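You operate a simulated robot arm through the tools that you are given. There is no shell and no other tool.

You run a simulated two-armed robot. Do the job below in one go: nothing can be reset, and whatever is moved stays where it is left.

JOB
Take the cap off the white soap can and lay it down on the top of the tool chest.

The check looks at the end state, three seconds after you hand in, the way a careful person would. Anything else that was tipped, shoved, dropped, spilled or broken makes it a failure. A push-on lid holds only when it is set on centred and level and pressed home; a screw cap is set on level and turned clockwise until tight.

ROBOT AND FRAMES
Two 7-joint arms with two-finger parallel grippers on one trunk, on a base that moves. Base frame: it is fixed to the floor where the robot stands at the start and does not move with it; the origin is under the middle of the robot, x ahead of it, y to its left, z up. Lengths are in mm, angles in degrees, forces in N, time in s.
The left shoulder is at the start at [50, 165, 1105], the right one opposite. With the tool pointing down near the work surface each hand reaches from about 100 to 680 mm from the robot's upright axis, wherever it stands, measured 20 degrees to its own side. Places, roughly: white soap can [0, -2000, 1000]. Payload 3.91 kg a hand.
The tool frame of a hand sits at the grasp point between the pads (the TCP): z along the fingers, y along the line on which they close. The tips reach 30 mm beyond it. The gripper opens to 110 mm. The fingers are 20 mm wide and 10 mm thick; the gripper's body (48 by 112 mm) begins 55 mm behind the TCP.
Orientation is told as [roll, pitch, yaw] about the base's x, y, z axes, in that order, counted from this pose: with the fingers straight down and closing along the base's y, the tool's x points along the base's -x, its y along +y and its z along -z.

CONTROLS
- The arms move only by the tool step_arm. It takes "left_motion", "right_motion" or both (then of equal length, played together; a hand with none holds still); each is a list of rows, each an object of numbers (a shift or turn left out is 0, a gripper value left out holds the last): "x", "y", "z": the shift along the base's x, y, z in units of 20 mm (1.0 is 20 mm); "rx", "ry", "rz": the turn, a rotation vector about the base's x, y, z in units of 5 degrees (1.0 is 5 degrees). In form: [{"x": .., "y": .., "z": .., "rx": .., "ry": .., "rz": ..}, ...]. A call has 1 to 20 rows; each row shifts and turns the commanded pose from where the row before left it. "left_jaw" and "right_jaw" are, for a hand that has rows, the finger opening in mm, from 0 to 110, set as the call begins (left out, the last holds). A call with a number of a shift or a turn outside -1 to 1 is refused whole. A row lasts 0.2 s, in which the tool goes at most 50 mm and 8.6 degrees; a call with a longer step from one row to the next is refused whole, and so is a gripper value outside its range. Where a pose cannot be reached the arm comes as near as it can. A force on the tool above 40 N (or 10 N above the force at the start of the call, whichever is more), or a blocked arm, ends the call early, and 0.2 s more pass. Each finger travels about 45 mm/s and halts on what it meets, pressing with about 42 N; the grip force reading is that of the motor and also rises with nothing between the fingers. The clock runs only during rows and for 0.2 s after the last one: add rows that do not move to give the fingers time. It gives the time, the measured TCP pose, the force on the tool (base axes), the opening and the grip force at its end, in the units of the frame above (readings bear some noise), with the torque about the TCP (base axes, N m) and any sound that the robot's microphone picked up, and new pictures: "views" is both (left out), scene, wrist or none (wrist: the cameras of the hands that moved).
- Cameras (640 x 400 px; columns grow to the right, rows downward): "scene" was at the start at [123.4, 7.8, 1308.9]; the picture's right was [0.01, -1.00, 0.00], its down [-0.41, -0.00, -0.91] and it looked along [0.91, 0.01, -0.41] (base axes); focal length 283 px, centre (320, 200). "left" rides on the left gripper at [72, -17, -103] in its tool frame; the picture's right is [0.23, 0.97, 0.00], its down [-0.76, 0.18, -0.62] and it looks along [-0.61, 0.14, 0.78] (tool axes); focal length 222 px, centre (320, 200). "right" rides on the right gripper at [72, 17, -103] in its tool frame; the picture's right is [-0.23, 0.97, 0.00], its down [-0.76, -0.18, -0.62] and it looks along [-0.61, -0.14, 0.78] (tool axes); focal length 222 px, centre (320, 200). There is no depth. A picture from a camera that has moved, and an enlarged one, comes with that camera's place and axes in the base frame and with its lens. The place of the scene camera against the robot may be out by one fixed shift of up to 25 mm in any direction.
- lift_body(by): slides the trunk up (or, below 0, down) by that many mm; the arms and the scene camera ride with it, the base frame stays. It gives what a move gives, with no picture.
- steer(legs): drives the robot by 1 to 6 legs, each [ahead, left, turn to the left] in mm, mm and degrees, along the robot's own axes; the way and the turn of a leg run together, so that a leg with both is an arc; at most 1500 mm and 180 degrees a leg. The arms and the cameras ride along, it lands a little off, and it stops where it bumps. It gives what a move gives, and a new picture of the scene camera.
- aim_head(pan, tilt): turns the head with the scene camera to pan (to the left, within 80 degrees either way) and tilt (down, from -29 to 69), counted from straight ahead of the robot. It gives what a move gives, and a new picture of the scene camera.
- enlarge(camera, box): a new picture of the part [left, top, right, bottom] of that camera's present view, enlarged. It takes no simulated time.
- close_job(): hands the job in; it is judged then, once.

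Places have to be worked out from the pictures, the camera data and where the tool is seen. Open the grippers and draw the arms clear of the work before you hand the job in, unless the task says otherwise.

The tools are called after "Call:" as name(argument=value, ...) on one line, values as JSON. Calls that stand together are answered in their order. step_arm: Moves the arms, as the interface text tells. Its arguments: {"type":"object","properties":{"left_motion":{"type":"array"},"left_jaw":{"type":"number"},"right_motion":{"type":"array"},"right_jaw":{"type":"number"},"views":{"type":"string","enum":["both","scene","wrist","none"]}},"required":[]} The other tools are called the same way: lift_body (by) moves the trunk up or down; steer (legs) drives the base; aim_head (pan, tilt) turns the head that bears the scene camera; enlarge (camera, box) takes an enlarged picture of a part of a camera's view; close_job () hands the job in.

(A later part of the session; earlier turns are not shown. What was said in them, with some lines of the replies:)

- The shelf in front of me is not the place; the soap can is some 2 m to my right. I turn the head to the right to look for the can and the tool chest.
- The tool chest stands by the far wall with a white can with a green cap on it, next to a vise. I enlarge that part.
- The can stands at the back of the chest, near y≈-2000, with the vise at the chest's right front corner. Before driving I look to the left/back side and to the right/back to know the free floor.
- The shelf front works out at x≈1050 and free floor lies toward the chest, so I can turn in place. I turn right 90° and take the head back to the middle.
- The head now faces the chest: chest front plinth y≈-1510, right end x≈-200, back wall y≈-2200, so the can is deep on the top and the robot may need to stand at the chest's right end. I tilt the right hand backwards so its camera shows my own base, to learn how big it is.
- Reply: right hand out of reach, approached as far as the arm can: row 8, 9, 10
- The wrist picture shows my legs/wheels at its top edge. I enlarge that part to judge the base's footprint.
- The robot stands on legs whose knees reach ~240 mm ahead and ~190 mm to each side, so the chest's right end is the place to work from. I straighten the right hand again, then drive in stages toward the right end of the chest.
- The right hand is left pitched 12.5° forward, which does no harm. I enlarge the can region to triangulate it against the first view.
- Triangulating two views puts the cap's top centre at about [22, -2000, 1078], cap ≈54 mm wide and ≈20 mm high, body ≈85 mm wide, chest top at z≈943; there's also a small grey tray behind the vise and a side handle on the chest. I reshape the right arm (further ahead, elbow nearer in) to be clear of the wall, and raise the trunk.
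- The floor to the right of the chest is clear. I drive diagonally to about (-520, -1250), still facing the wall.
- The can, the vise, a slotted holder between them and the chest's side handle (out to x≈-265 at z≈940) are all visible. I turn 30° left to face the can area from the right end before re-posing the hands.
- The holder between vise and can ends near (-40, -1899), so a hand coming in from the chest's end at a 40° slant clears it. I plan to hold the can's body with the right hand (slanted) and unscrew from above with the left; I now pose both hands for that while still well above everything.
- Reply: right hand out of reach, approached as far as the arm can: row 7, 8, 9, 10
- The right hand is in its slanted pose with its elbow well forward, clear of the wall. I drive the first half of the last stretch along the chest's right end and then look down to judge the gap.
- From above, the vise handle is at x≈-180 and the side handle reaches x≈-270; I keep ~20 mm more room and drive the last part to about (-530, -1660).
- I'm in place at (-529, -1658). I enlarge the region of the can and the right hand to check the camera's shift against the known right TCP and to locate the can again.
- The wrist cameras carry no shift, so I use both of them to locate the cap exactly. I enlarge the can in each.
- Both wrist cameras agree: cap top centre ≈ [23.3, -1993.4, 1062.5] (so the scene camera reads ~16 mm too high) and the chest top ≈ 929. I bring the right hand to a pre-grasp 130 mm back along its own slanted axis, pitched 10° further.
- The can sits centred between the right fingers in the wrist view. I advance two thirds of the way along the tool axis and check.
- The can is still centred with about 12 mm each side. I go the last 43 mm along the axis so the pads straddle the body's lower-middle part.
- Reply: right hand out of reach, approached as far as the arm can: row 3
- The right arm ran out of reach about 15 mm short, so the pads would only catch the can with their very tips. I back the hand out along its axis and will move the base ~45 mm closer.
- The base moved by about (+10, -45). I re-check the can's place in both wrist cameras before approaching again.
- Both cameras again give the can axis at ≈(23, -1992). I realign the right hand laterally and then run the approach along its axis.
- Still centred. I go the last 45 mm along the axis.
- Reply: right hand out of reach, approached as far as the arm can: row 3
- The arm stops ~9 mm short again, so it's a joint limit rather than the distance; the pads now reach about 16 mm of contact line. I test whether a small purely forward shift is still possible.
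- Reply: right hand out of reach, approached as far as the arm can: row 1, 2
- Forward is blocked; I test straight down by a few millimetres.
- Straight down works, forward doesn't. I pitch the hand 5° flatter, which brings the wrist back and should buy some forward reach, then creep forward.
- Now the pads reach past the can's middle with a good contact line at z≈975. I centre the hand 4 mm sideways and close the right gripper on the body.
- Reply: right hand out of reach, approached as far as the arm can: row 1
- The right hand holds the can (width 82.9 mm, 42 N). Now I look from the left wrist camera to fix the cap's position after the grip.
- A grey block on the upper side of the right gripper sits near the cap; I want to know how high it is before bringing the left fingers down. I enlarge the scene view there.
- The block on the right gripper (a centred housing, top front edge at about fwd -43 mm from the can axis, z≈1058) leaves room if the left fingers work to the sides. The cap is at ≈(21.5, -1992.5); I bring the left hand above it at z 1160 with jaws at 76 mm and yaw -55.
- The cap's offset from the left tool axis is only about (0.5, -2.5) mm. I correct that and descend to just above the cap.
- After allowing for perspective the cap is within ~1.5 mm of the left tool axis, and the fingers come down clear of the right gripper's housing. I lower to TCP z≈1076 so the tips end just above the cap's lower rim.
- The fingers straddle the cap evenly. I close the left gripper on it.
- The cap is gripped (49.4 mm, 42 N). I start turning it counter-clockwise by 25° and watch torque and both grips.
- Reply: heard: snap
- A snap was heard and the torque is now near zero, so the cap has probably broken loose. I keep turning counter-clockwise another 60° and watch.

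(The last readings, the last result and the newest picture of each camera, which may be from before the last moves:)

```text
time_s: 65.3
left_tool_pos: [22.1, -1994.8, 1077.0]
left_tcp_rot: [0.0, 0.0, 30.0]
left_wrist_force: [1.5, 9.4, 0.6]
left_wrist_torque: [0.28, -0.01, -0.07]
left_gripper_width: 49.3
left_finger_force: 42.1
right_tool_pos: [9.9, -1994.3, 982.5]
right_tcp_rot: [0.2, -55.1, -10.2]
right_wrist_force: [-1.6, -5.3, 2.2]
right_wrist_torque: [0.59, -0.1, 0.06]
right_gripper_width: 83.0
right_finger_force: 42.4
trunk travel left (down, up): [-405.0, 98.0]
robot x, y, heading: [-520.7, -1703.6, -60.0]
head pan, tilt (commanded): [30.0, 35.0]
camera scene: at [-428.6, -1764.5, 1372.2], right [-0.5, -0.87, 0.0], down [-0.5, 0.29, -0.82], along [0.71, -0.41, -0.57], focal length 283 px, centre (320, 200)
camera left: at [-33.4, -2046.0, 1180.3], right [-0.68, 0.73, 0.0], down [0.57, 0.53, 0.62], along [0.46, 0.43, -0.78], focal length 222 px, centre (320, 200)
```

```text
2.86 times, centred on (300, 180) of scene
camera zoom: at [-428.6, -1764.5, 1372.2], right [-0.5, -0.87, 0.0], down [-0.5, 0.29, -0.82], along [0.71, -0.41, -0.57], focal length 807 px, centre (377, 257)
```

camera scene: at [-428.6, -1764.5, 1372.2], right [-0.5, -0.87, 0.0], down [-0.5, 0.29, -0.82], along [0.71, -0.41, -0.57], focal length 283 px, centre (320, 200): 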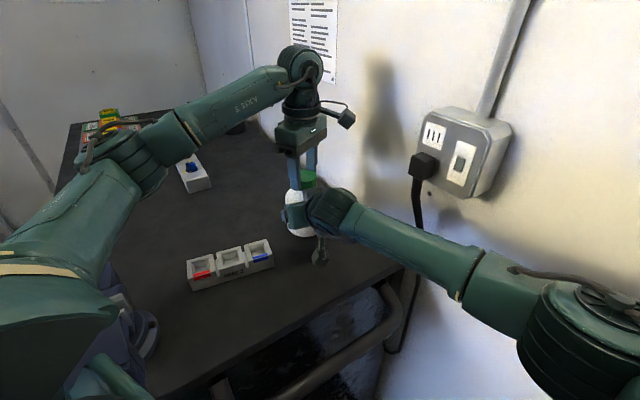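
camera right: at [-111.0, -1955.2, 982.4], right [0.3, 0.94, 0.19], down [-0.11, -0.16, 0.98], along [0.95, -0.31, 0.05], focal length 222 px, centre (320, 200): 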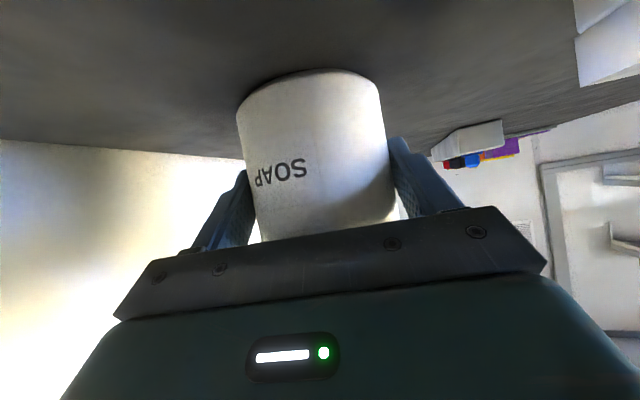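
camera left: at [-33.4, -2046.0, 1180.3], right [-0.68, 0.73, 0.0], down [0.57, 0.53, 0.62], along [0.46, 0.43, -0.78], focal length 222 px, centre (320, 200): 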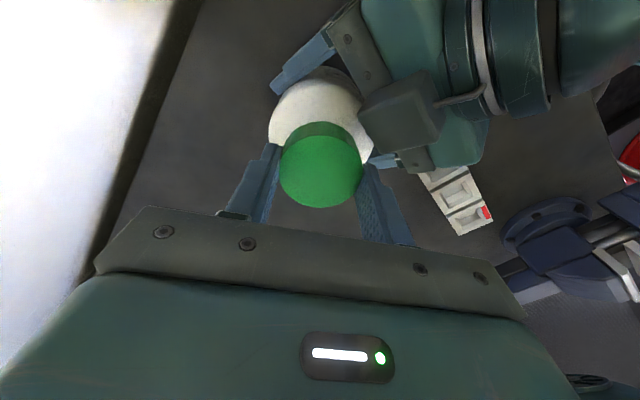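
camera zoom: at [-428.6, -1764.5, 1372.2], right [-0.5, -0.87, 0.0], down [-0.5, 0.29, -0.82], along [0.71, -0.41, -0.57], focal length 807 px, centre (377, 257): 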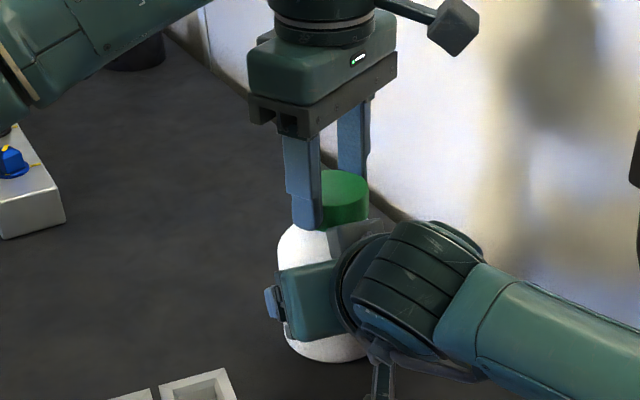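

Turned 85° so far; a sideways load of 9 N built up from a slight off-centre. I try a gentle 3 mm lift to see whether the cap is free or still threaded.

Call:
step_arm(left_motion=[{"z": 0.08}, {"z": 0.07}], views="none")

```text
time_s: 65.9
left_tool_pos: [21.2, -1995.8, 1078.6]
left_tcp_rot: [0.1, -0.1, 29.9]
left_wrist_force: [-1.5, 8.6, -6.6]
left_wrist_torque: [0.15, 0.01, -0.03]
left_gripper_width: 49.3
left_finger_force: 41.7
right_tool_pos: [9.4, -1992.9, 983.2]
right_tcp_rot: [0.1, -55.1, -10.1]
right_wrist_force: [1.5, -7.0, 5.3]
right_wrist_torque: [0.74, 0.09, -0.07]
right_gripper_width: 82.9
right_finger_force: 42.2
trunk travel left (down, up): [-405.0, 98.0]
robot x, y, heading: [-521.1, -1702.5, -59.9]
head pan, tilt (commanded): [30.0, 35.0]
```

The cap still resists lifting (≈7 N), so it's threaded and needs more turns. I open to 64 mm, recentre by 2 mm and rotate the hand back to yaw -60 for the next stroke.

Call:
step_arm(left_motion=[{}, {"y": 0.1, "z": -0.05}, {"rz": -1}, {"rz": -1}, {"rz": -1}, {"rz": -1}, {"rz": -1}, {"rz": -1}, {"rz": -1}, {"rz": -1}, {"rz": -1}, {"rz": -1}, {"rz": -1}, {"rz": -1}, {"rz": -1}, {"rz": -1}, {"rz": -1}, {"rz": -1}, {"rz": -1}, {"rz": -1}], left_jaw=64, views="wrist")

Call:
enlarge(camera="left", box=[220, 60, 420, 230])

```text
time_s: 70.1
left_tool_pos: [21.5, -1995.4, 1078.0]
left_tcp_rot: [0.0, -0.1, -60.2]
left_wrist_force: [-0.7, -0.1, -0.2]
left_wrist_torque: [-0.02, 0.03, 0.01]
left_gripper_width: 64.0
left_finger_force: 0.0
right_tool_pos: [9.6, -1993.9, 982.8]
right_tcp_rot: [0.1, -55.2, -10.1]
right_wrist_force: [1.3, -6.8, 6.3]
right_wrist_torque: [-0.77, -0.04, 0.08]
right_gripper_width: 82.9
right_finger_force: 41.7
trunk travel left (down, up): [-405.0, 98.0]
robot x, y, heading: [-519.2, -1705.8, -60.1]
head pan, tilt (commanded): [30.0, 35.0]
camera left: at [-29.9, -1939.6, 1182.2], right [0.73, 0.68, 0.0], down [0.53, -0.57, 0.62], along [0.43, -0.46, -0.78], focal length 222 px, centre (320, 200)
```

left: 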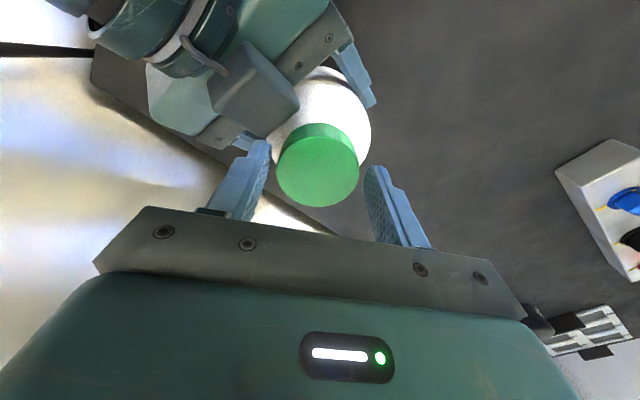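

```text
2.35 times, centred on (320, 145) of left
camera zoom: at [-29.9, -1939.6, 1182.2], right [0.73, 0.68, 0.0], down [0.53, -0.57, 0.62], along [0.43, -0.46, -0.78], focal length 523 px, centre (320, 329)
```

zoom: 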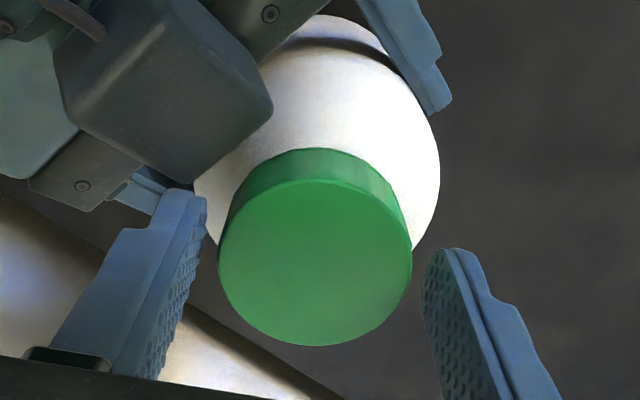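

The cap sits ~1.4 mm off the tool axis toward (-x,-y). I correct by 1 mm each way and close the left gripper for the second stroke.

Call:
step_arm(left_motion=[{"x": -0.05, "y": -0.05}, {}], views="none")

Call:
step_arm(left_motion=[{}, {}, {}], left_jaw=44, views="none")

Call:
step_arm(left_motion=[{"rz": 1}, {"rz": 1}, {"rz": 1}, {"rz": 1}, {"rz": 1}, {"rz": 1}, {"rz": 1}, {"rz": 1}, {"rz": 1, "z": 0.02}, {"rz": 1}, {"rz": 1}, {"rz": 1}, {"rz": 1}, {"rz": 1}, {"rz": 1, "z": 0.02}, {"rz": 1}, {"rz": 1}, {"rz": 1}, {"rz": 1}], views="wrist")

```text
time_s: 70.7
left_tool_pos: [19.9, -1995.1, 1078.4]
left_tcp_rot: [0.1, 0.0, -60.0]
left_wrist_force: [0.5, 0.0, -0.7]
left_wrist_torque: [0.02, 0.03, 0.01]
left_gripper_width: 64.1
left_finger_force: 0.0
right_tool_pos: [8.9, -1993.0, 983.1]
right_tcp_rot: [0.1, -55.2, -10.0]
right_wrist_force: [0.4, -6.5, 5.2]
right_wrist_torque: [-0.72, -0.05, 0.06]
right_gripper_width: 83.0
right_finger_force: 42.2
trunk travel left (down, up): [-405.0, 98.0]
robot x, y, heading: [-521.4, -1702.3, -60.1]
head pan, tilt (commanded): [30.0, 35.0]
```

```text
time_s: 71.5
left_tool_pos: [20.1, -1994.9, 1079.5]
left_tcp_rot: [0.0, 0.0, -60.0]
left_wrist_force: [-0.8, -0.9, -0.3]
left_wrist_torque: [-0.02, 0.0, -0.01]
left_gripper_width: 50.1
left_finger_force: 42.3
right_tool_pos: [10.3, -1993.1, 983.2]
right_tcp_rot: [0.1, -55.1, -10.1]
right_wrist_force: [0.4, -5.8, 5.1]
right_wrist_torque: [-0.63, -0.06, 0.0]
right_gripper_width: 83.2
right_finger_force: 42.0
trunk travel left (down, up): [-405.0, 98.0]
robot x, y, heading: [-519.9, -1706.6, -60.1]
head pan, tilt (commanded): [30.0, 35.0]
```

```text
time_s: 75.5
left_tool_pos: [20.6, -1995.9, 1079.2]
left_tcp_rot: [0.0, -0.2, 35.0]
left_wrist_force: [0.0, -0.3, -1.3]
left_wrist_torque: [-0.01, 0.01, 0.04]
left_gripper_width: 49.8
left_finger_force: 42.4
right_tool_pos: [9.6, -1993.2, 983.7]
right_tcp_rot: [0.1, -55.1, -10.0]
right_wrist_force: [-1.6, -3.1, 3.4]
right_wrist_torque: [-0.47, 0.06, -0.14]
right_gripper_width: 83.1
right_finger_force: 41.7
trunk travel left (down, up): [-405.0, 98.0]
robot x, y, heading: [-523.5, -1701.4, -60.1]
head pan, tilt (commanded): [30.0, 35.0]
camera left: at [-29.9, -2050.7, 1183.0], right [-0.75, 0.67, 0.0], down [0.52, 0.58, 0.62], along [0.42, 0.47, -0.78], focal length 222 px, centre (320, 200)
```

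left: 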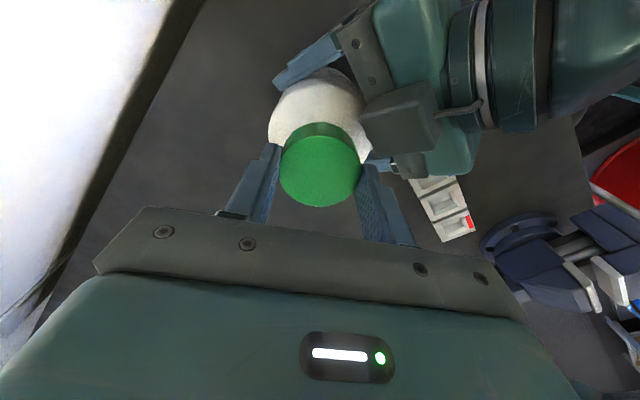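

About 180° turned in total with low forces. I test a small lift again.

Call:
step_arm(left_motion=[{"z": 0.06}, {"z": 0.06}], views="none")

```text
time_s: 76.1
left_tool_pos: [19.0, -1995.6, 1081.8]
left_tcp_rot: [-0.1, -0.1, 35.0]
left_wrist_force: [0.2, -0.8, 0.7]
left_wrist_torque: [-0.02, 0.02, 0.0]
left_gripper_width: 50.3
left_finger_force: 41.5
right_tool_pos: [9.6, -1993.0, 982.7]
right_tcp_rot: [0.1, -55.1, -10.1]
right_wrist_force: [-2.1, -2.9, 1.4]
right_wrist_torque: [-0.39, 0.03, -0.14]
right_gripper_width: 83.1
right_finger_force: 41.4
trunk travel left (down, up): [-405.0, 98.0]
robot x, y, heading: [-518.7, -1704.4, -59.8]
head pan, tilt (commanded): [30.0, 35.0]
```

No resistance now. I lift another 6 mm and look whether the cap comes along.

Call:
step_arm(left_motion=[{"z": 0.1}, {"z": 0.1}, {"z": 0.1}], views="both")

Call:
enlarge(camera="scene", box=[265, 130, 345, 230])

Call:
enlarge(camera="left", box=[220, 60, 420, 230])

```text
time_s: 76.9
left_tool_pos: [20.5, -1994.7, 1088.7]
left_tcp_rot: [-0.1, 0.0, 35.0]
left_wrist_force: [-0.7, 0.1, -0.4]
left_wrist_torque: [0.02, 0.02, 0.04]
left_gripper_width: 50.3
left_finger_force: 42.3
right_tool_pos: [9.6, -1992.8, 982.0]
right_tcp_rot: [0.1, -55.0, -10.2]
right_wrist_force: [-1.5, -2.4, 2.5]
right_wrist_torque: [-0.42, 0.06, -0.15]
right_gripper_width: 83.0
right_finger_force: 42.4
trunk travel left (down, up): [-405.0, 98.0]
robot x, y, heading: [-517.4, -1704.1, -60.0]
head pan, tilt (commanded): [30.0, 35.0]
camera scene: at [-428.7, -1765.4, 1372.2], right [-0.5, -0.87, 0.0], down [-0.5, 0.29, -0.82], along [0.71, -0.41, -0.57], focal length 283 px, centre (320, 200)
camera left: at [-30.1, -2050.6, 1191.4], right [-0.74, 0.67, 0.0], down [0.52, 0.58, 0.62], along [0.42, 0.46, -0.78], focal length 222 px, centre (320, 200)
```

scene: 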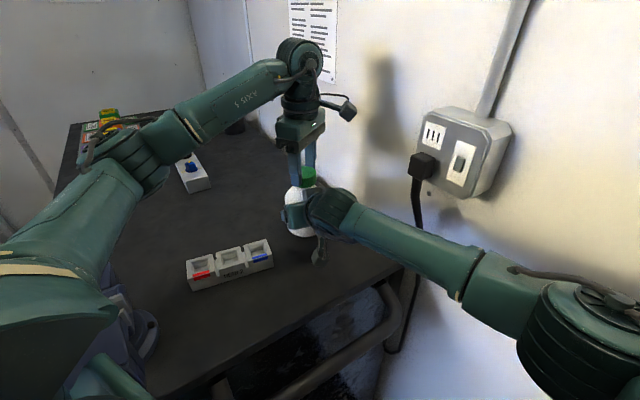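
left: 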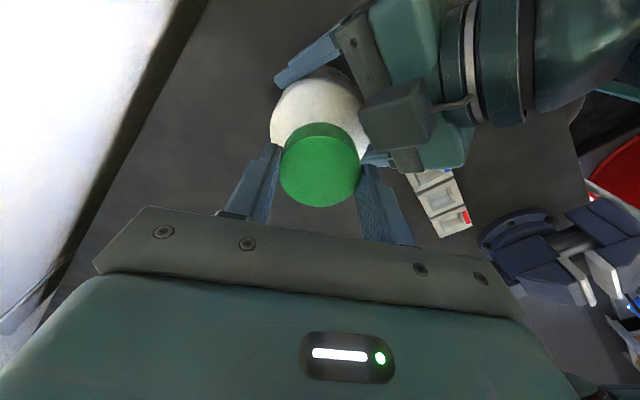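

```text
4.00 times, centred on (305, 180) of scene
camera zoom: at [-428.7, -1765.4, 1372.2], right [-0.5, -0.87, 0.0], down [-0.5, 0.29, -0.82], along [0.71, -0.41, -0.57], focal length 1130 px, centre (380, 280)
```

zoom: 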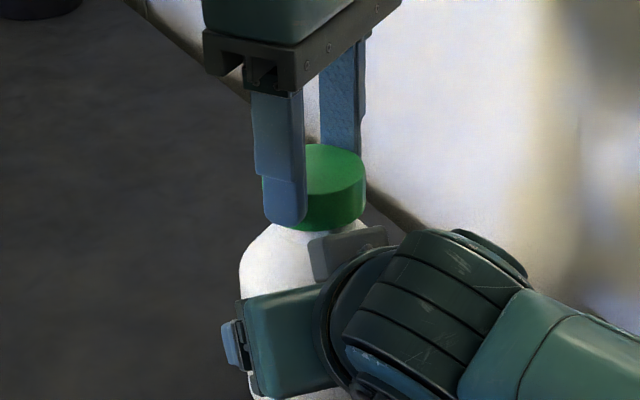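

```text
2.35 times, centred on (320, 145) of left
camera zoom: at [-30.1, -2050.6, 1191.4], right [-0.74, 0.67, 0.0], down [0.52, 0.58, 0.62], along [0.42, 0.46, -0.78], focal length 523 px, centre (320, 329)
```

zoom: 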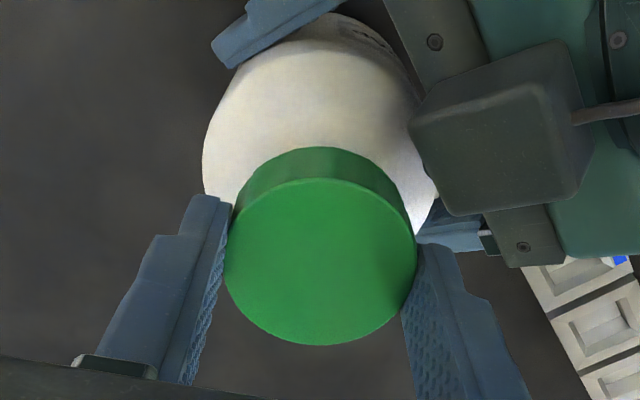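

The cap's image in the fingers is unchanged while the can drops away: the cap is off the thread. I lift it straight up another 60 mm and look.

Call:
step_arm(left_motion=[{"z": 0.4}, {"z": 0.6}, {"z": 1}, {"z": 1}], views="both")

Call:
enlarge(camera="scene", box=[255, 100, 355, 250])

```text
time_s: 77.9
left_tool_pos: [19.3, -1994.4, 1148.2]
left_tcp_rot: [0.0, 0.0, 35.0]
left_wrist_force: [0.9, -0.6, -0.4]
left_wrist_torque: [0.03, -0.02, -0.02]
left_gripper_width: 49.9
left_finger_force: 42.3
right_tool_pos: [10.6, -1992.4, 983.0]
right_tcp_rot: [0.2, -55.2, -10.0]
right_wrist_force: [-2.2, -2.4, 2.2]
right_wrist_torque: [-0.39, 0.07, -0.14]
right_gripper_width: 83.2
right_finger_force: 41.6
trunk travel left (down, up): [-405.0, 98.0]
robot x, y, heading: [-519.5, -1705.1, -59.8]
head pan, tilt (commanded): [30.0, 35.0]
camera scene: at [-428.7, -1765.4, 1372.1], right [-0.5, -0.87, 0.0], down [-0.5, 0.29, -0.82], along [0.71, -0.41, -0.57], focal length 283 px, centre (320, 200)
camera left: at [-30.4, -2050.3, 1251.6], right [-0.74, 0.67, 0.0], down [0.52, 0.58, 0.62], along [0.42, 0.46, -0.78], focal length 222 px, centre (320, 200)
```

scene: 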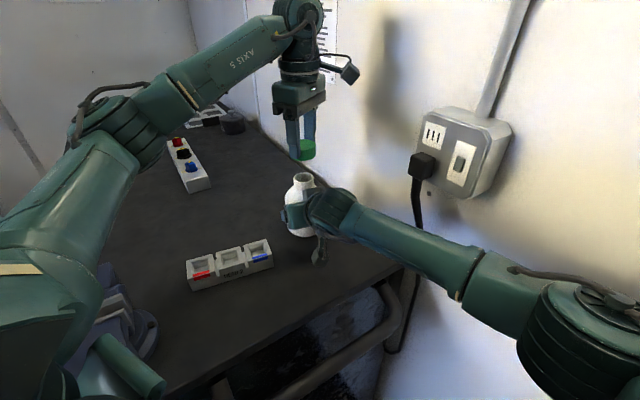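
left: 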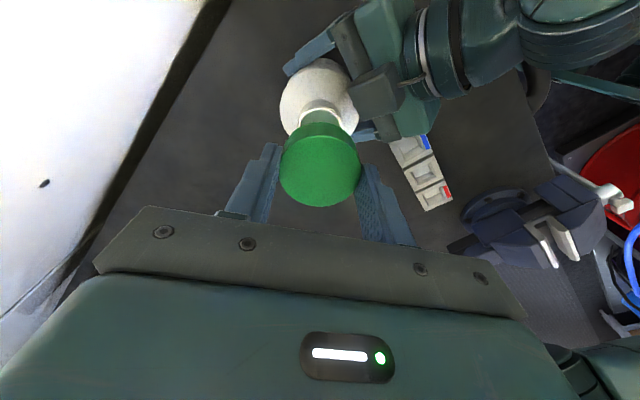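

```text
2.67 times, centred on (305, 175) of scene
camera zoom: at [-428.7, -1765.4, 1372.1], right [-0.5, -0.87, 0.0], down [-0.5, 0.29, -0.82], along [0.71, -0.41, -0.57], focal length 754 px, centre (360, 267)
```

zoom: 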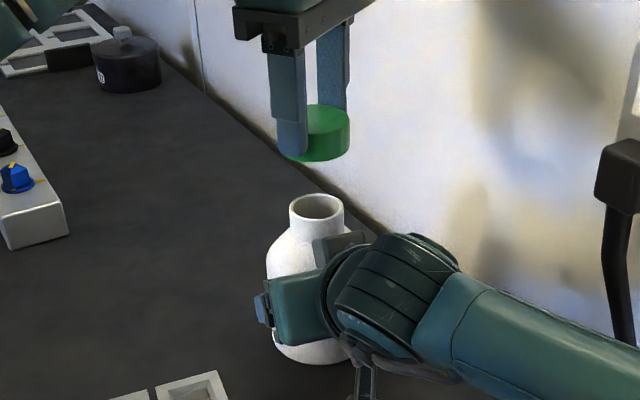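

The cap is off; the can's open neck is visible and the right hand still steadies it. I carry the cap toward the free area around (140, -1900), turning the hand back to yaw -60 so its camera stays away from the can.

Call:
step_arm(left_motion=[{"x": 0.316, "y": 0.248, "rz": -1}, {"x": 0.316, "y": 0.248, "rz": -1}, {"x": 0.316, "y": 0.248, "rz": -1}, {"x": 0.316, "y": 0.248, "rz": -1}, {"x": 0.316, "y": 0.248, "rz": -1}, {"x": 0.316, "y": 0.248, "rz": -1}, {"x": 0.316, "y": 0.248, "rz": -1}, {"x": 0.316, "y": 0.248, "rz": -1}, {"x": 0.316, "y": 0.248, "rz": -1}, {"x": 0.316, "y": 0.248, "rz": -1}, {"x": 0.316, "y": 0.248, "rz": -1}, {"x": 0.316, "y": 0.248, "rz": -1}, {"x": 0.316, "y": 0.248, "rz": -1}, {"x": 0.316, "y": 0.248, "rz": -1}, {"x": 0.316, "y": 0.248, "rz": -1}, {"x": 0.316, "y": 0.248, "rz": -1}, {"x": 0.316, "y": 0.248, "rz": -1}, {"x": 0.316, "y": 0.248, "rz": -1}, {"x": 0.316, "y": 0.248, "rz": -1}], views="both")

```text
time_s: 81.9
left_tool_pos: [137.3, -1902.9, 1147.6]
left_tcp_rot: [0.1, -0.1, -57.5]
left_wrist_force: [0.3, -0.7, 0.2]
left_wrist_torque: [0.02, -0.01, 0.01]
left_gripper_width: 50.2
left_finger_force: 42.0
left hand out of reach, approached as far as the arm can: row 19
right_tool_pos: [9.5, -1993.4, 982.8]
right_tcp_rot: [0.2, -55.1, -10.2]
right_wrist_force: [-1.4, -1.6, 1.3]
right_wrist_torque: [-0.28, 0.04, -0.11]
right_gripper_width: 83.3
right_finger_force: 41.6
trunk travel left (down, up): [-405.0, 98.0]
robot x, y, heading: [-522.6, -1698.8, -60.0]
head pan, tilt (commanded): [30.0, 35.0]
camera scene: at [-428.6, -1765.4, 1372.2], right [-0.5, -0.87, 0.0], down [-0.5, 0.29, -0.82], along [0.71, -0.41, -0.57], focal length 283 px, centre (320, 200)
camera left: at [83.6, -1850.4, 1251.7], right [0.7, 0.71, 0.0], down [0.56, -0.55, 0.62], along [0.44, -0.44, -0.78], focal length 222 px, centre (320, 200)
```

scene: 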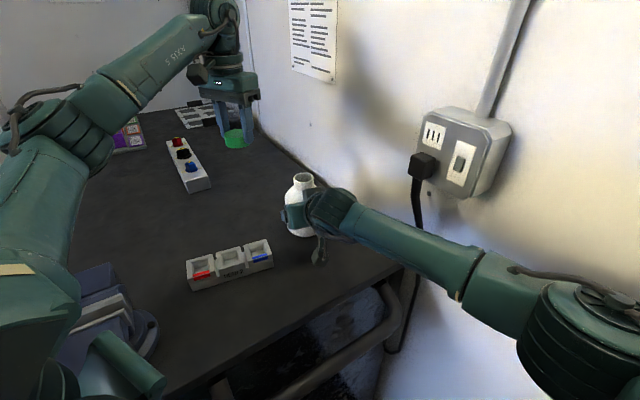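
left: 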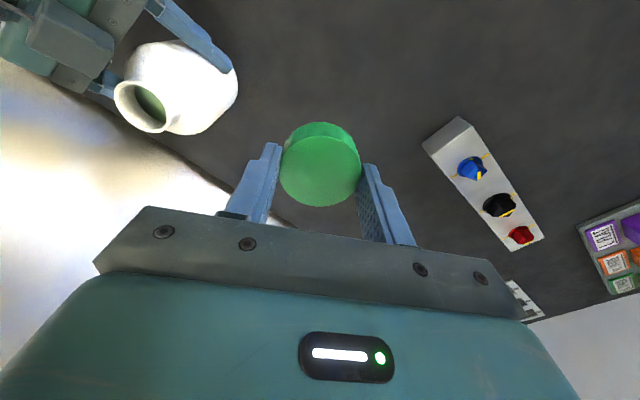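

The spot below is bare. I lower the cap to TCP z≈980, drawing it slightly back to (125, -1885) to stay in reach.

Call:
step_arm(left_motion=[{"x": -0.055, "y": 0.08, "z": -0.76}, {"x": -0.055, "y": 0.08, "z": -0.76}, {"x": -0.055, "y": 0.08, "z": -0.76}, {"x": -0.055, "y": 0.08, "z": -0.76}, {"x": -0.055, "y": 0.08, "z": -0.76}, {"x": -0.055, "y": 0.08, "z": -0.76}, {"x": -0.055, "y": 0.08, "z": -0.76}, {"x": -0.055, "y": 0.08, "z": -0.76}, {"x": -0.055, "y": 0.08, "z": -0.76}, {"x": -0.055, "y": 0.08, "z": -0.76}, {"x": -0.055, "y": 0.08, "z": -0.76}], views="both")

Call:
enlarge(camera="scene", box=[190, 110, 310, 230])

```text
time_s: 84.3
left_tool_pos: [123.9, -1884.6, 980.6]
left_tcp_rot: [0.0, -0.1, -60.0]
left_wrist_force: [0.1, -0.1, -0.5]
left_wrist_torque: [-0.02, 0.03, -0.02]
left_gripper_width: 50.1
left_finger_force: 41.9
right_tool_pos: [10.0, -1992.2, 982.2]
right_tcp_rot: [0.1, -55.2, -10.0]
right_wrist_force: [-1.1, -0.9, 0.4]
right_wrist_torque: [-0.26, 0.02, -0.09]
right_gripper_width: 83.2
right_finger_force: 41.9
trunk travel left (down, up): [-405.0, 98.0]
robot x, y, heading: [-521.3, -1698.0, -60.0]
head pan, tilt (commanded): [30.0, 35.0]
camera scene: at [-428.6, -1765.3, 1372.2], right [-0.5, -0.87, 0.0], down [-0.5, 0.29, -0.82], along [0.71, -0.41, -0.57], focal length 283 px, centre (320, 200)
camera left: at [72.9, -1830.2, 1084.4], right [0.73, 0.68, 0.0], down [0.53, -0.57, 0.62], along [0.43, -0.46, -0.78], focal length 222 px, centre (320, 200)
```

scene: 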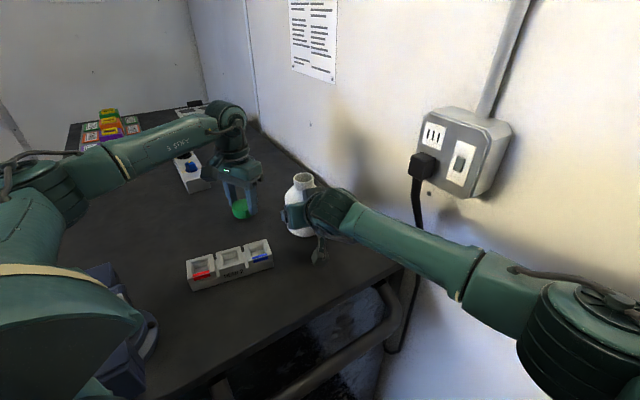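
left: 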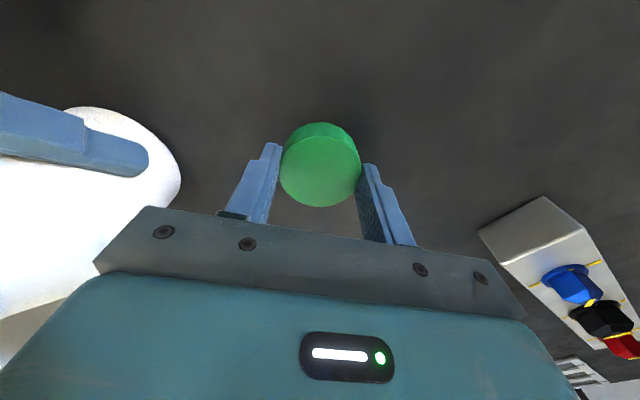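

```text
3.33 times, centred on (250, 170) of scene
camera zoom: at [-428.6, -1765.3, 1372.2], right [-0.5, -0.87, 0.0], down [-0.5, 0.29, -0.82], along [0.71, -0.41, -0.57], focal length 942 px, centre (553, 300)
```

zoom: 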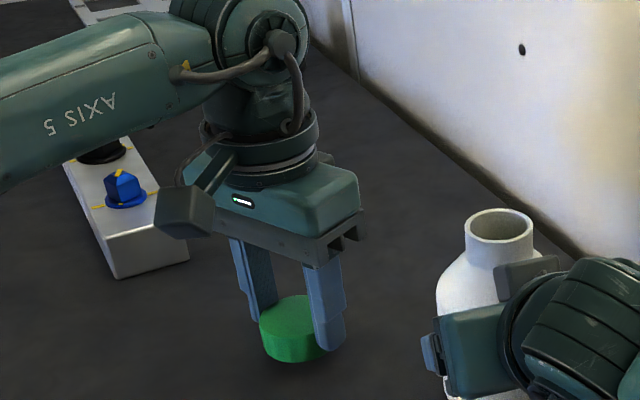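

The cap hangs ~15 mm above the surface, well away from can and manifold. I lower it gently in small steps, watching the vertical force.

Call:
step_arm(left_motion=[{"z": -0.2}, {"z": -0.2}], views="none")

Call:
step_arm(left_motion=[{"z": -0.1}, {"z": -0.05}], views="wrist")

```text
time_s: 84.9
left_tool_pos: [124.5, -1884.9, 973.1]
left_tcp_rot: [0.0, 0.0, -60.0]
left_wrist_force: [-0.3, 0.2, 0.2]
left_wrist_torque: [-0.03, 0.0, 0.03]
left_gripper_width: 50.3
left_finger_force: 42.1
right_tool_pos: [9.5, -1993.1, 982.4]
right_tcp_rot: [0.2, -55.1, -10.2]
right_wrist_force: [-1.9, 0.0, 0.9]
right_wrist_torque: [-0.23, 0.02, -0.08]
right_gripper_width: 82.9
right_finger_force: 42.1
trunk travel left (down, up): [-405.0, 98.0]
robot x, y, heading: [-521.3, -1701.4, -60.2]
head pan, tilt (commanded): [30.0, 35.0]
```

```text
time_s: 85.5
left_tool_pos: [124.5, -1885.1, 969.6]
left_tcp_rot: [0.0, -0.1, -60.0]
left_wrist_force: [0.3, 0.1, -0.7]
left_wrist_torque: [0.01, 0.0, -0.03]
left_gripper_width: 50.1
left_finger_force: 41.7
right_tool_pos: [9.6, -1993.2, 982.2]
right_tcp_rot: [0.1, -55.2, -10.1]
right_wrist_force: [-1.4, -0.7, -0.2]
right_wrist_torque: [-0.21, -0.01, -0.1]
right_gripper_width: 83.0
right_finger_force: 42.5
trunk travel left (down, up): [-405.0, 98.0]
robot x, y, heading: [-517.7, -1703.7, -60.1]
head pan, tilt (commanded): [30.0, 35.0]
camera left: at [73.2, -1830.4, 1073.2], right [0.73, 0.68, 0.0], down [0.53, -0.57, 0.62], along [0.43, -0.46, -0.78], focal length 222 px, centre (320, 200)
```

left: 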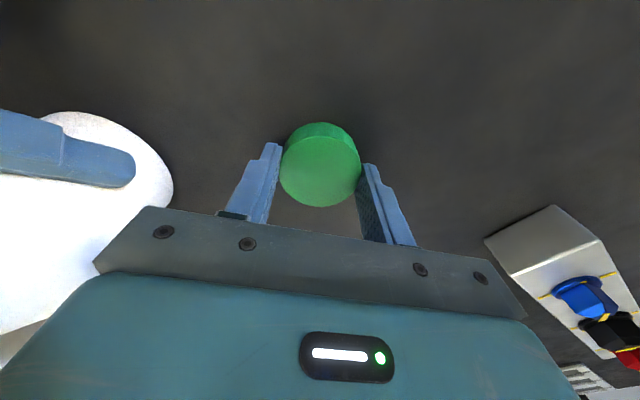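

No contact yet at z≈970. I continue down in 2 mm steps.

Call:
step_arm(left_motion=[{"z": -0.1}, {}], views="none")

Call:
step_arm(left_motion=[{"z": -0.1}, {}], views="none")

```text
time_s: 86.1
left_tool_pos: [124.7, -1884.9, 967.1]
left_tcp_rot: [-0.2, -0.1, -60.0]
left_wrist_force: [0.3, -0.2, -0.3]
left_wrist_torque: [0.0, 0.0, -0.02]
left_gripper_width: 49.9
left_finger_force: 42.3
right_tool_pos: [9.2, -1992.4, 983.7]
right_tcp_rot: [0.2, -55.1, -10.2]
right_wrist_force: [-1.8, -0.5, -0.1]
right_wrist_torque: [-0.2, 0.03, -0.09]
right_gripper_width: 83.1
right_finger_force: 42.5
trunk travel left (down, up): [-405.0, 98.0]
robot x, y, heading: [-519.9, -1706.6, -60.3]
head pan, tilt (commanded): [30.0, 35.0]
```

```text
time_s: 86.7
left_tool_pos: [125.4, -1885.0, 968.1]
left_tcp_rot: [0.0, -0.2, -60.0]
left_wrist_force: [-1.1, 0.9, 7.5]
left_wrist_torque: [0.11, 0.05, 0.02]
left_gripper_width: 50.0
left_finger_force: 42.0
right_tool_pos: [9.3, -1992.3, 982.5]
right_tcp_rot: [0.1, -55.2, -10.1]
right_wrist_force: [3.0, -0.1, 0.2]
right_wrist_torque: [-0.1, -0.05, 0.05]
right_gripper_width: 83.1
right_finger_force: 42.6
trunk travel left (down, up): [-405.0, 98.0]
robot x, y, heading: [-520.2, -1702.3, -60.1]
head pan, tilt (commanded): [30.0, 35.0]
```

The cap touches the surface (7.5 N). I ease up 1 mm and open the left gripper to release it.

Call:
step_arm(left_motion=[{"z": 0.05}, {}], views="none")

Call:
step_arm(left_motion=[{}, {}, {}, {}], left_jaw=80, views="both")

Call:
enlarge(camera="scene", box=[190, 130, 310, 250])

```text
time_s: 87.3
left_tool_pos: [125.0, -1886.7, 966.5]
left_tcp_rot: [0.0, -0.2, -60.0]
left_wrist_force: [1.4, -0.1, 2.3]
left_wrist_torque: [-0.03, -0.09, 0.03]
left_gripper_width: 49.8
left_finger_force: 42.2
right_tool_pos: [9.1, -1992.3, 982.0]
right_tcp_rot: [0.0, -55.1, -10.1]
right_wrist_force: [-4.2, 0.2, -0.8]
right_wrist_torque: [-0.12, 0.1, -0.11]
right_gripper_width: 83.2
right_finger_force: 42.3
trunk travel left (down, up): [-405.0, 98.0]
robot x, y, heading: [-518.6, -1706.0, -60.4]
head pan, tilt (commanded): [30.0, 35.0]
```

```text
time_s: 88.3
left_tool_pos: [126.1, -1886.6, 966.6]
left_tcp_rot: [-0.1, -0.1, -59.9]
left_wrist_force: [-0.7, 0.4, 0.0]
left_wrist_torque: [-0.02, -0.03, 0.01]
left_gripper_width: 80.2
left_finger_force: 0.1
right_tool_pos: [9.6, -1992.5, 982.5]
right_tcp_rot: [0.1, -55.1, -10.1]
right_wrist_force: [-3.5, 0.9, -0.2]
right_wrist_torque: [-0.14, 0.11, -0.09]
right_gripper_width: 82.9
right_finger_force: 42.0
trunk travel left (down, up): [-405.0, 98.0]
robot x, y, heading: [-519.8, -1703.8, -60.2]
head pan, tilt (commanded): [30.0, 35.0]
camera scene: at [-428.7, -1765.2, 1372.2], right [-0.5, -0.87, 0.0], down [-0.5, 0.29, -0.82], along [0.71, -0.41, -0.57], focal length 283 px, centre (320, 200)
camera left: at [73.2, -1830.6, 1070.3], right [0.73, 0.68, 0.0], down [0.53, -0.57, 0.62], along [0.43, -0.46, -0.78], focal length 222 px, centre (320, 200)
```

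scene: 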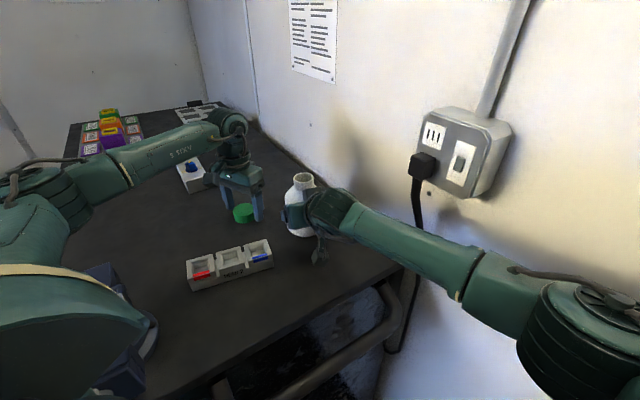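
left: 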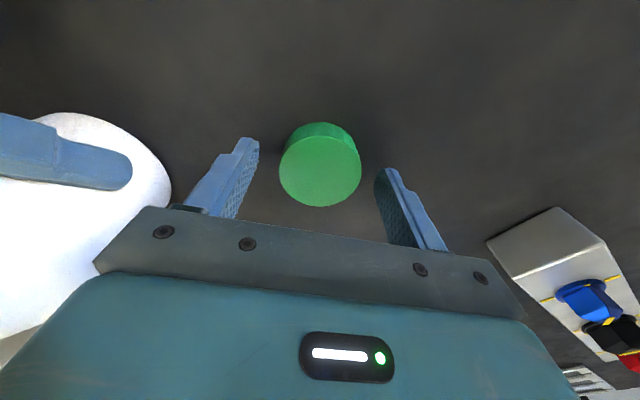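

```text
3.33 times, centred on (250, 190) of scene
camera zoom: at [-428.7, -1765.2, 1372.2], right [-0.5, -0.87, 0.0], down [-0.5, 0.29, -0.82], along [0.71, -0.41, -0.57], focal length 942 px, centre (553, 233)
```

zoom: 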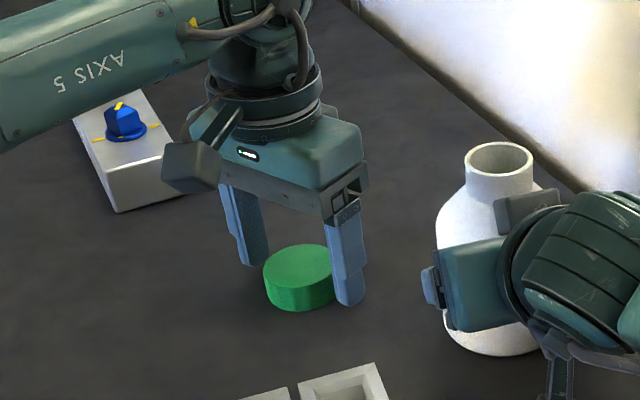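

The cap lies flat on the chest top, released. I lift the left hand straight up and draw it back toward me, above everything.

Call:
step_arm(left_motion=[{"z": 0.5}, {"z": 1}, {"z": 1}, {"z": 1}, {"z": 1}, {"z": 1}, {"z": 1}, {"z": 1}, {"z": 1}, {"z": 1, "x": -0.5, "y": 0.5}, {"z": 0.5, "x": -1, "y": 1}, {"z": 0.5, "x": -1, "y": 1}, {"z": 0.5, "x": -1, "y": 1}, {"z": 0.5, "x": -1, "y": 1}, {"z": 0.5, "x": -1, "y": 1}], views="both")

```text
time_s: 91.5
left_tool_pos: [15.4, -1774.5, 1207.9]
left_tcp_rot: [-0.2, 0.0, -60.0]
left_wrist_force: [0.2, 1.0, -0.8]
left_wrist_torque: [-0.03, -0.01, -0.02]
left_gripper_width: 80.1
left_finger_force: 0.0
right_tool_pos: [8.9, -1992.5, 983.5]
right_tcp_rot: [0.0, -55.1, -10.1]
right_wrist_force: [-2.6, 0.9, 0.4]
right_wrist_torque: [-0.11, 0.02, -0.07]
right_gripper_width: 83.0
right_finger_force: 42.3
trunk travel left (down, up): [-405.0, 98.0]
robot x, y, heading: [-525.6, -1701.3, -60.1]
head pan, tilt (commanded): [30.0, 35.0]
camera scene: at [-428.7, -1764.9, 1372.2], right [-0.5, -0.87, 0.0], down [-0.5, 0.29, -0.82], along [0.71, -0.41, -0.57], focal length 283 px, centre (320, 200)
camera left: at [-37.2, -1720.3, 1311.0], right [0.73, 0.68, 0.0], down [0.54, -0.57, 0.62], along [0.42, -0.46, -0.78], focal length 222 px, centre (320, 200)
```

scene: 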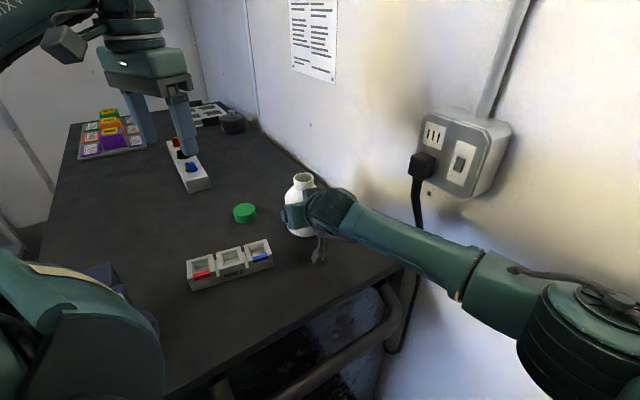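
left: 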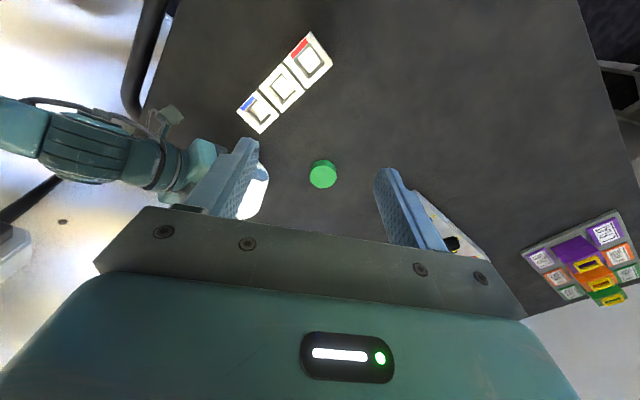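

The left hand is clear and the cap lies well. Now I open the right gripper fully to let go of the can, without moving the arm.

Call:
step_arm(right_motion=[{}, {}, {}, {}], right_jaw=110, views="both")

Call:
enlarge(camera="left", box=[160, 100, 360, 230])

```text
time_s: 92.5
left_tool_pos: [15.1, -1775.8, 1208.7]
left_tcp_rot: [-0.2, -0.2, -60.0]
left_wrist_force: [-0.7, 0.4, -1.1]
left_wrist_torque: [-0.02, 0.0, -0.02]
left_gripper_width: 80.2
left_finger_force: 0.1
right_tool_pos: [9.8, -1992.5, 982.0]
right_tcp_rot: [0.1, -55.1, -10.1]
right_wrist_force: [0.3, 0.1, -0.3]
right_wrist_torque: [-0.01, -0.03, 0.02]
right_gripper_width: 110.1
right_finger_force: 0.0
trunk travel left (down, up): [-405.0, 98.0]
robot x, y, heading: [-520.6, -1700.0, -60.1]
head pan, tilt (commanded): [30.0, 35.0]
camera scene: at [-428.3, -1765.3, 1372.2], right [-0.5, -0.87, 0.0], down [-0.5, 0.29, -0.82], along [0.71, -0.41, -0.57], focal length 283 px, centre (320, 200)
camera right: at [-111.0, -1955.9, 982.2], right [0.3, 0.94, 0.19], down [-0.11, -0.16, 0.98], along [0.95, -0.31, 0.05], focal length 222 px, centre (320, 200)
```

scene: 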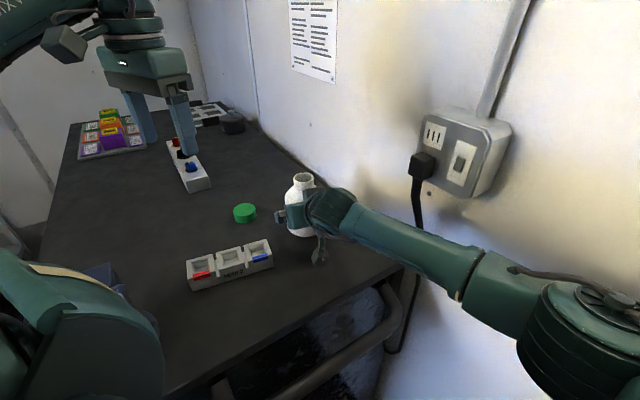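
right: 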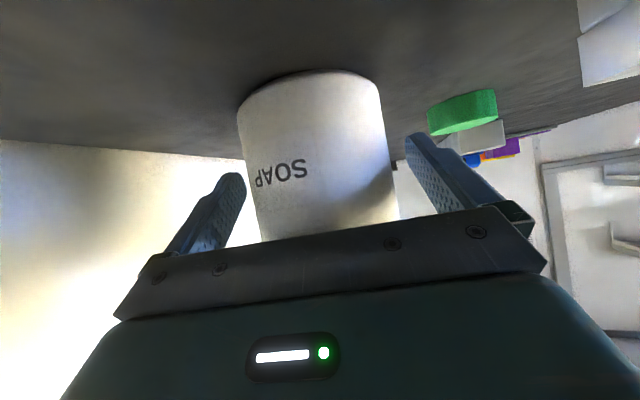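

```text
3.08 times, centred on (260, 165) of left
camera zoom: at [-36.7, -1720.6, 1311.1], right [0.73, 0.68, 0.0], down [0.53, -0.57, 0.62], along [0.43, -0.46, -0.78], focal length 684 px, centre (505, 308)
```

zoom: 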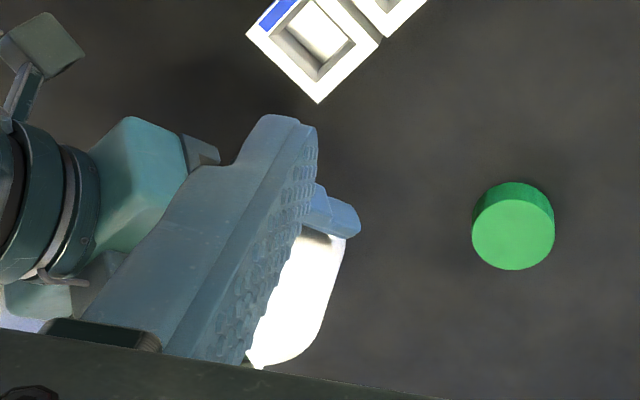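

The can stands still and upright with both fingers off it. I back the right hand out along its own axis.

Call:
step_arm(right_motion=[{"x": -0.4, "y": 0.072, "z": 0.283}, {"x": -0.606, "y": 0.109, "z": 0.428}, {"x": -0.606, "y": 0.109, "z": 0.428}, {"x": -0.606, "y": 0.109, "z": 0.428}, {"x": -0.606, "y": 0.109, "z": 0.428}, {"x": -0.606, "y": 0.109, "z": 0.428}, {"x": -0.606, "y": 0.109, "z": 0.428}, {"x": -0.606, "y": 0.109, "z": 0.428}, {"x": -0.606, "y": 0.109, "z": 0.428}], views="both")

```text
time_s: 94.5
left_tool_pos: [14.3, -1774.5, 1207.7]
left_tcp_rot: [0.1, -0.1, -59.9]
left_wrist_force: [-0.3, 0.4, 0.5]
left_wrist_torque: [0.02, 0.01, -0.01]
left_gripper_width: 80.1
left_finger_force: 0.1
right_tool_pos: [-96.3, -1974.7, 1056.7]
right_tcp_rot: [0.1, -55.1, -10.1]
right_wrist_force: [0.6, -0.5, 0.0]
right_wrist_torque: [0.02, -0.02, 0.03]
right_gripper_width: 110.1
right_finger_force: 0.1
trunk travel left (down, up): [-405.0, 98.0]
robot x, y, heading: [-521.7, -1701.9, -60.1]
head pan, tilt (commanded): [30.0, 35.0]
camera scene: at [-428.6, -1765.3, 1372.2], right [-0.5, -0.87, 0.0], down [-0.5, 0.29, -0.82], along [0.71, -0.41, -0.57], focal length 283 px, centre (320, 200)
camera right: at [-215.8, -1937.0, 1056.4], right [0.3, 0.94, 0.19], down [-0.11, -0.16, 0.98], along [0.95, -0.31, 0.05], focal length 222 px, centre (320, 200)
```

scene: 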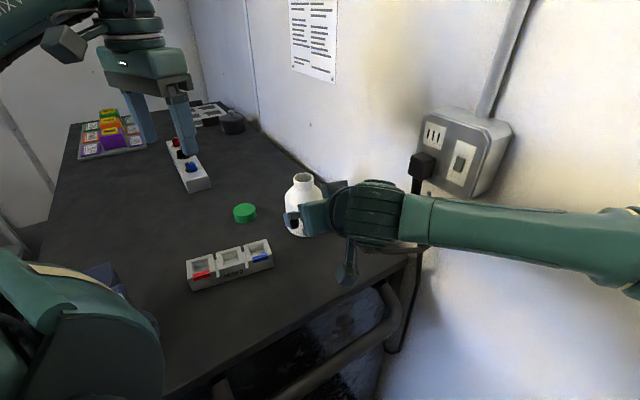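
right: 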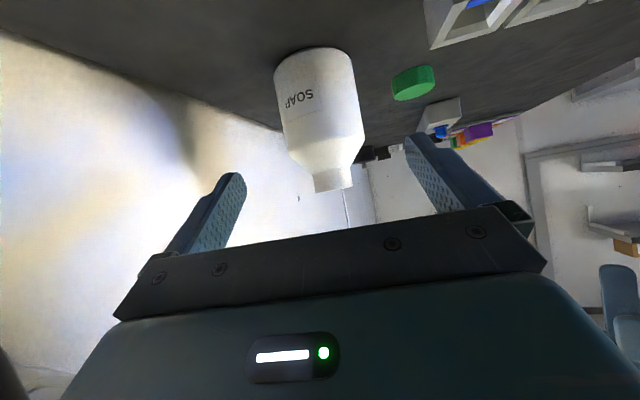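

The can is open, standing where it was, and the cap lies beside it. I raise both hands further clear of the work.

Call:
step_arm(left_motion=[{"x": -0.17, "y": 0.67, "z": 0.75}, {"x": -0.17, "y": 0.67, "z": 0.75}, {"x": -0.17, "y": 0.67, "z": 0.75}, {"x": -0.17, "y": 0.67, "z": 0.75}, {"x": -0.17, "y": 0.67, "z": 0.75}, {"x": -0.17, "y": 0.67, "z": 0.75}, {}], right_motion=[{"x": -0.3, "y": 0.1, "z": 1}, {"x": -0.1, "y": 0.375, "z": 1}, {"y": 0.375, "z": 1}, {"y": 0.375, "z": 1}, {"y": 0.375, "z": 1}, {"y": 0.375, "z": 1}, {}], left_jaw=110, views="both")

Call:
enlarge(camera="scene", box=[170, 130, 350, 300])

```text
time_s: 96.1
left_tool_pos: [4.5, -1792.9, 1268.3]
left_tcp_rot: [0.0, -0.1, -60.0]
left_wrist_force: [-0.1, 0.2, -0.5]
left_wrist_torque: [0.0, -0.04, 0.01]
left_gripper_width: 109.9
left_finger_force: 0.0
left hand out of reach, approached as far as the arm can: row 1, 2, 3, 4, 5, 6
right_tool_pos: [-101.6, -1935.3, 1177.2]
right_tcp_rot: [0.1, -55.1, -10.1]
right_wrist_force: [-1.1, -0.2, -0.7]
right_wrist_torque: [-0.03, 0.01, 0.0]
right_gripper_width: 110.0
right_finger_force: 0.1
trunk travel left (down, up): [-405.0, 98.0]
robot x, y, heading: [-518.0, -1702.8, -60.0]
head pan, tilt (commanded): [30.0, 35.0]
camera scene: at [-428.2, -1765.4, 1372.1], right [-0.5, -0.87, 0.0], down [-0.5, 0.29, -0.82], along [0.71, -0.41, -0.57], focal length 283 px, centre (320, 200)
camera right: at [-223.2, -1897.9, 1176.3], right [0.3, 0.94, 0.19], down [-0.11, -0.16, 0.98], along [0.95, -0.31, 0.05], focal length 222 px, centre (320, 200)
camera left: at [-46.9, -1738.6, 1371.1], right [0.73, 0.68, 0.0], down [0.53, -0.57, 0.62], along [0.43, -0.46, -0.78], focal length 222 px, centre (320, 200)
```

scene: 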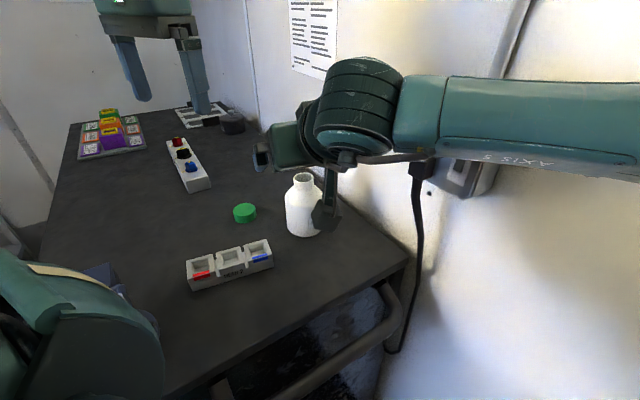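
right: 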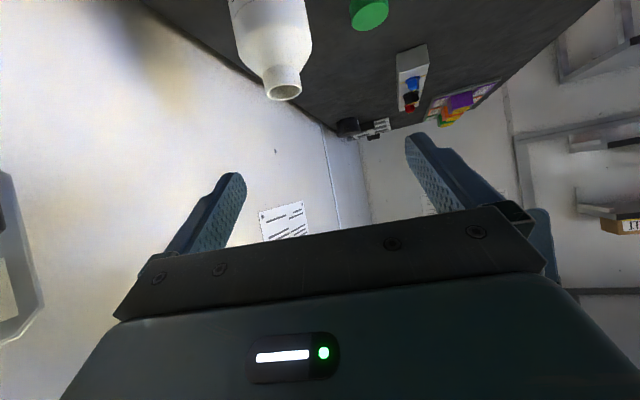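
left: 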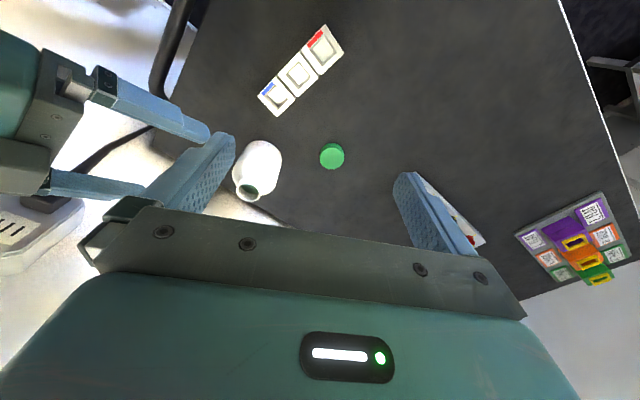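

```text
2.35 times, centred on (260, 215) of scene
camera zoom: at [-428.2, -1765.4, 1372.1], right [-0.5, -0.87, 0.0], down [-0.5, 0.29, -0.82], along [0.71, -0.41, -0.57], focal length 665 px, centre (461, 165)
```

zoom: 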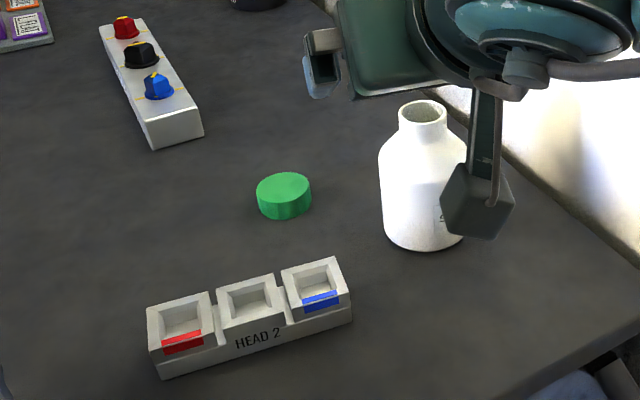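

Everything is in order: the cap lies flat on the chest top, the open can stands upright in its place, the holder, vise and manifold are untouched, and both open hands are clear above. I hand the job in.

Call:
close_job()

```text
The job is handed in.
```

I took the cap off the white soap can and laid it flat on the top of the tool chest, about 150 mm from the can. The job is handed in, but no pass or fail result has come back.

- **Cap:** it was a screw cap. I held the can with the right hand and turned the cap counter-clockwise with the left, about 180° in two strokes. A snap sounded early in the first stroke. I took it for the cap breaking loose, but could not confirm that.
- **Can:** it stands upright and open where it was. Soap is visible inside and none was spilled. It may have shifted by a millimetre or so while I held it.
- **Surroundings:** the vise, the "HEAD 2" holder and the manifold look undisturbed in the last pictures.
- **Arms:** both grippers are open and hang above and away from the can and cap. The left arm stopped at its reach limit while I was raising it. The robot still stands at the right end of the chest; I did not drive it back.
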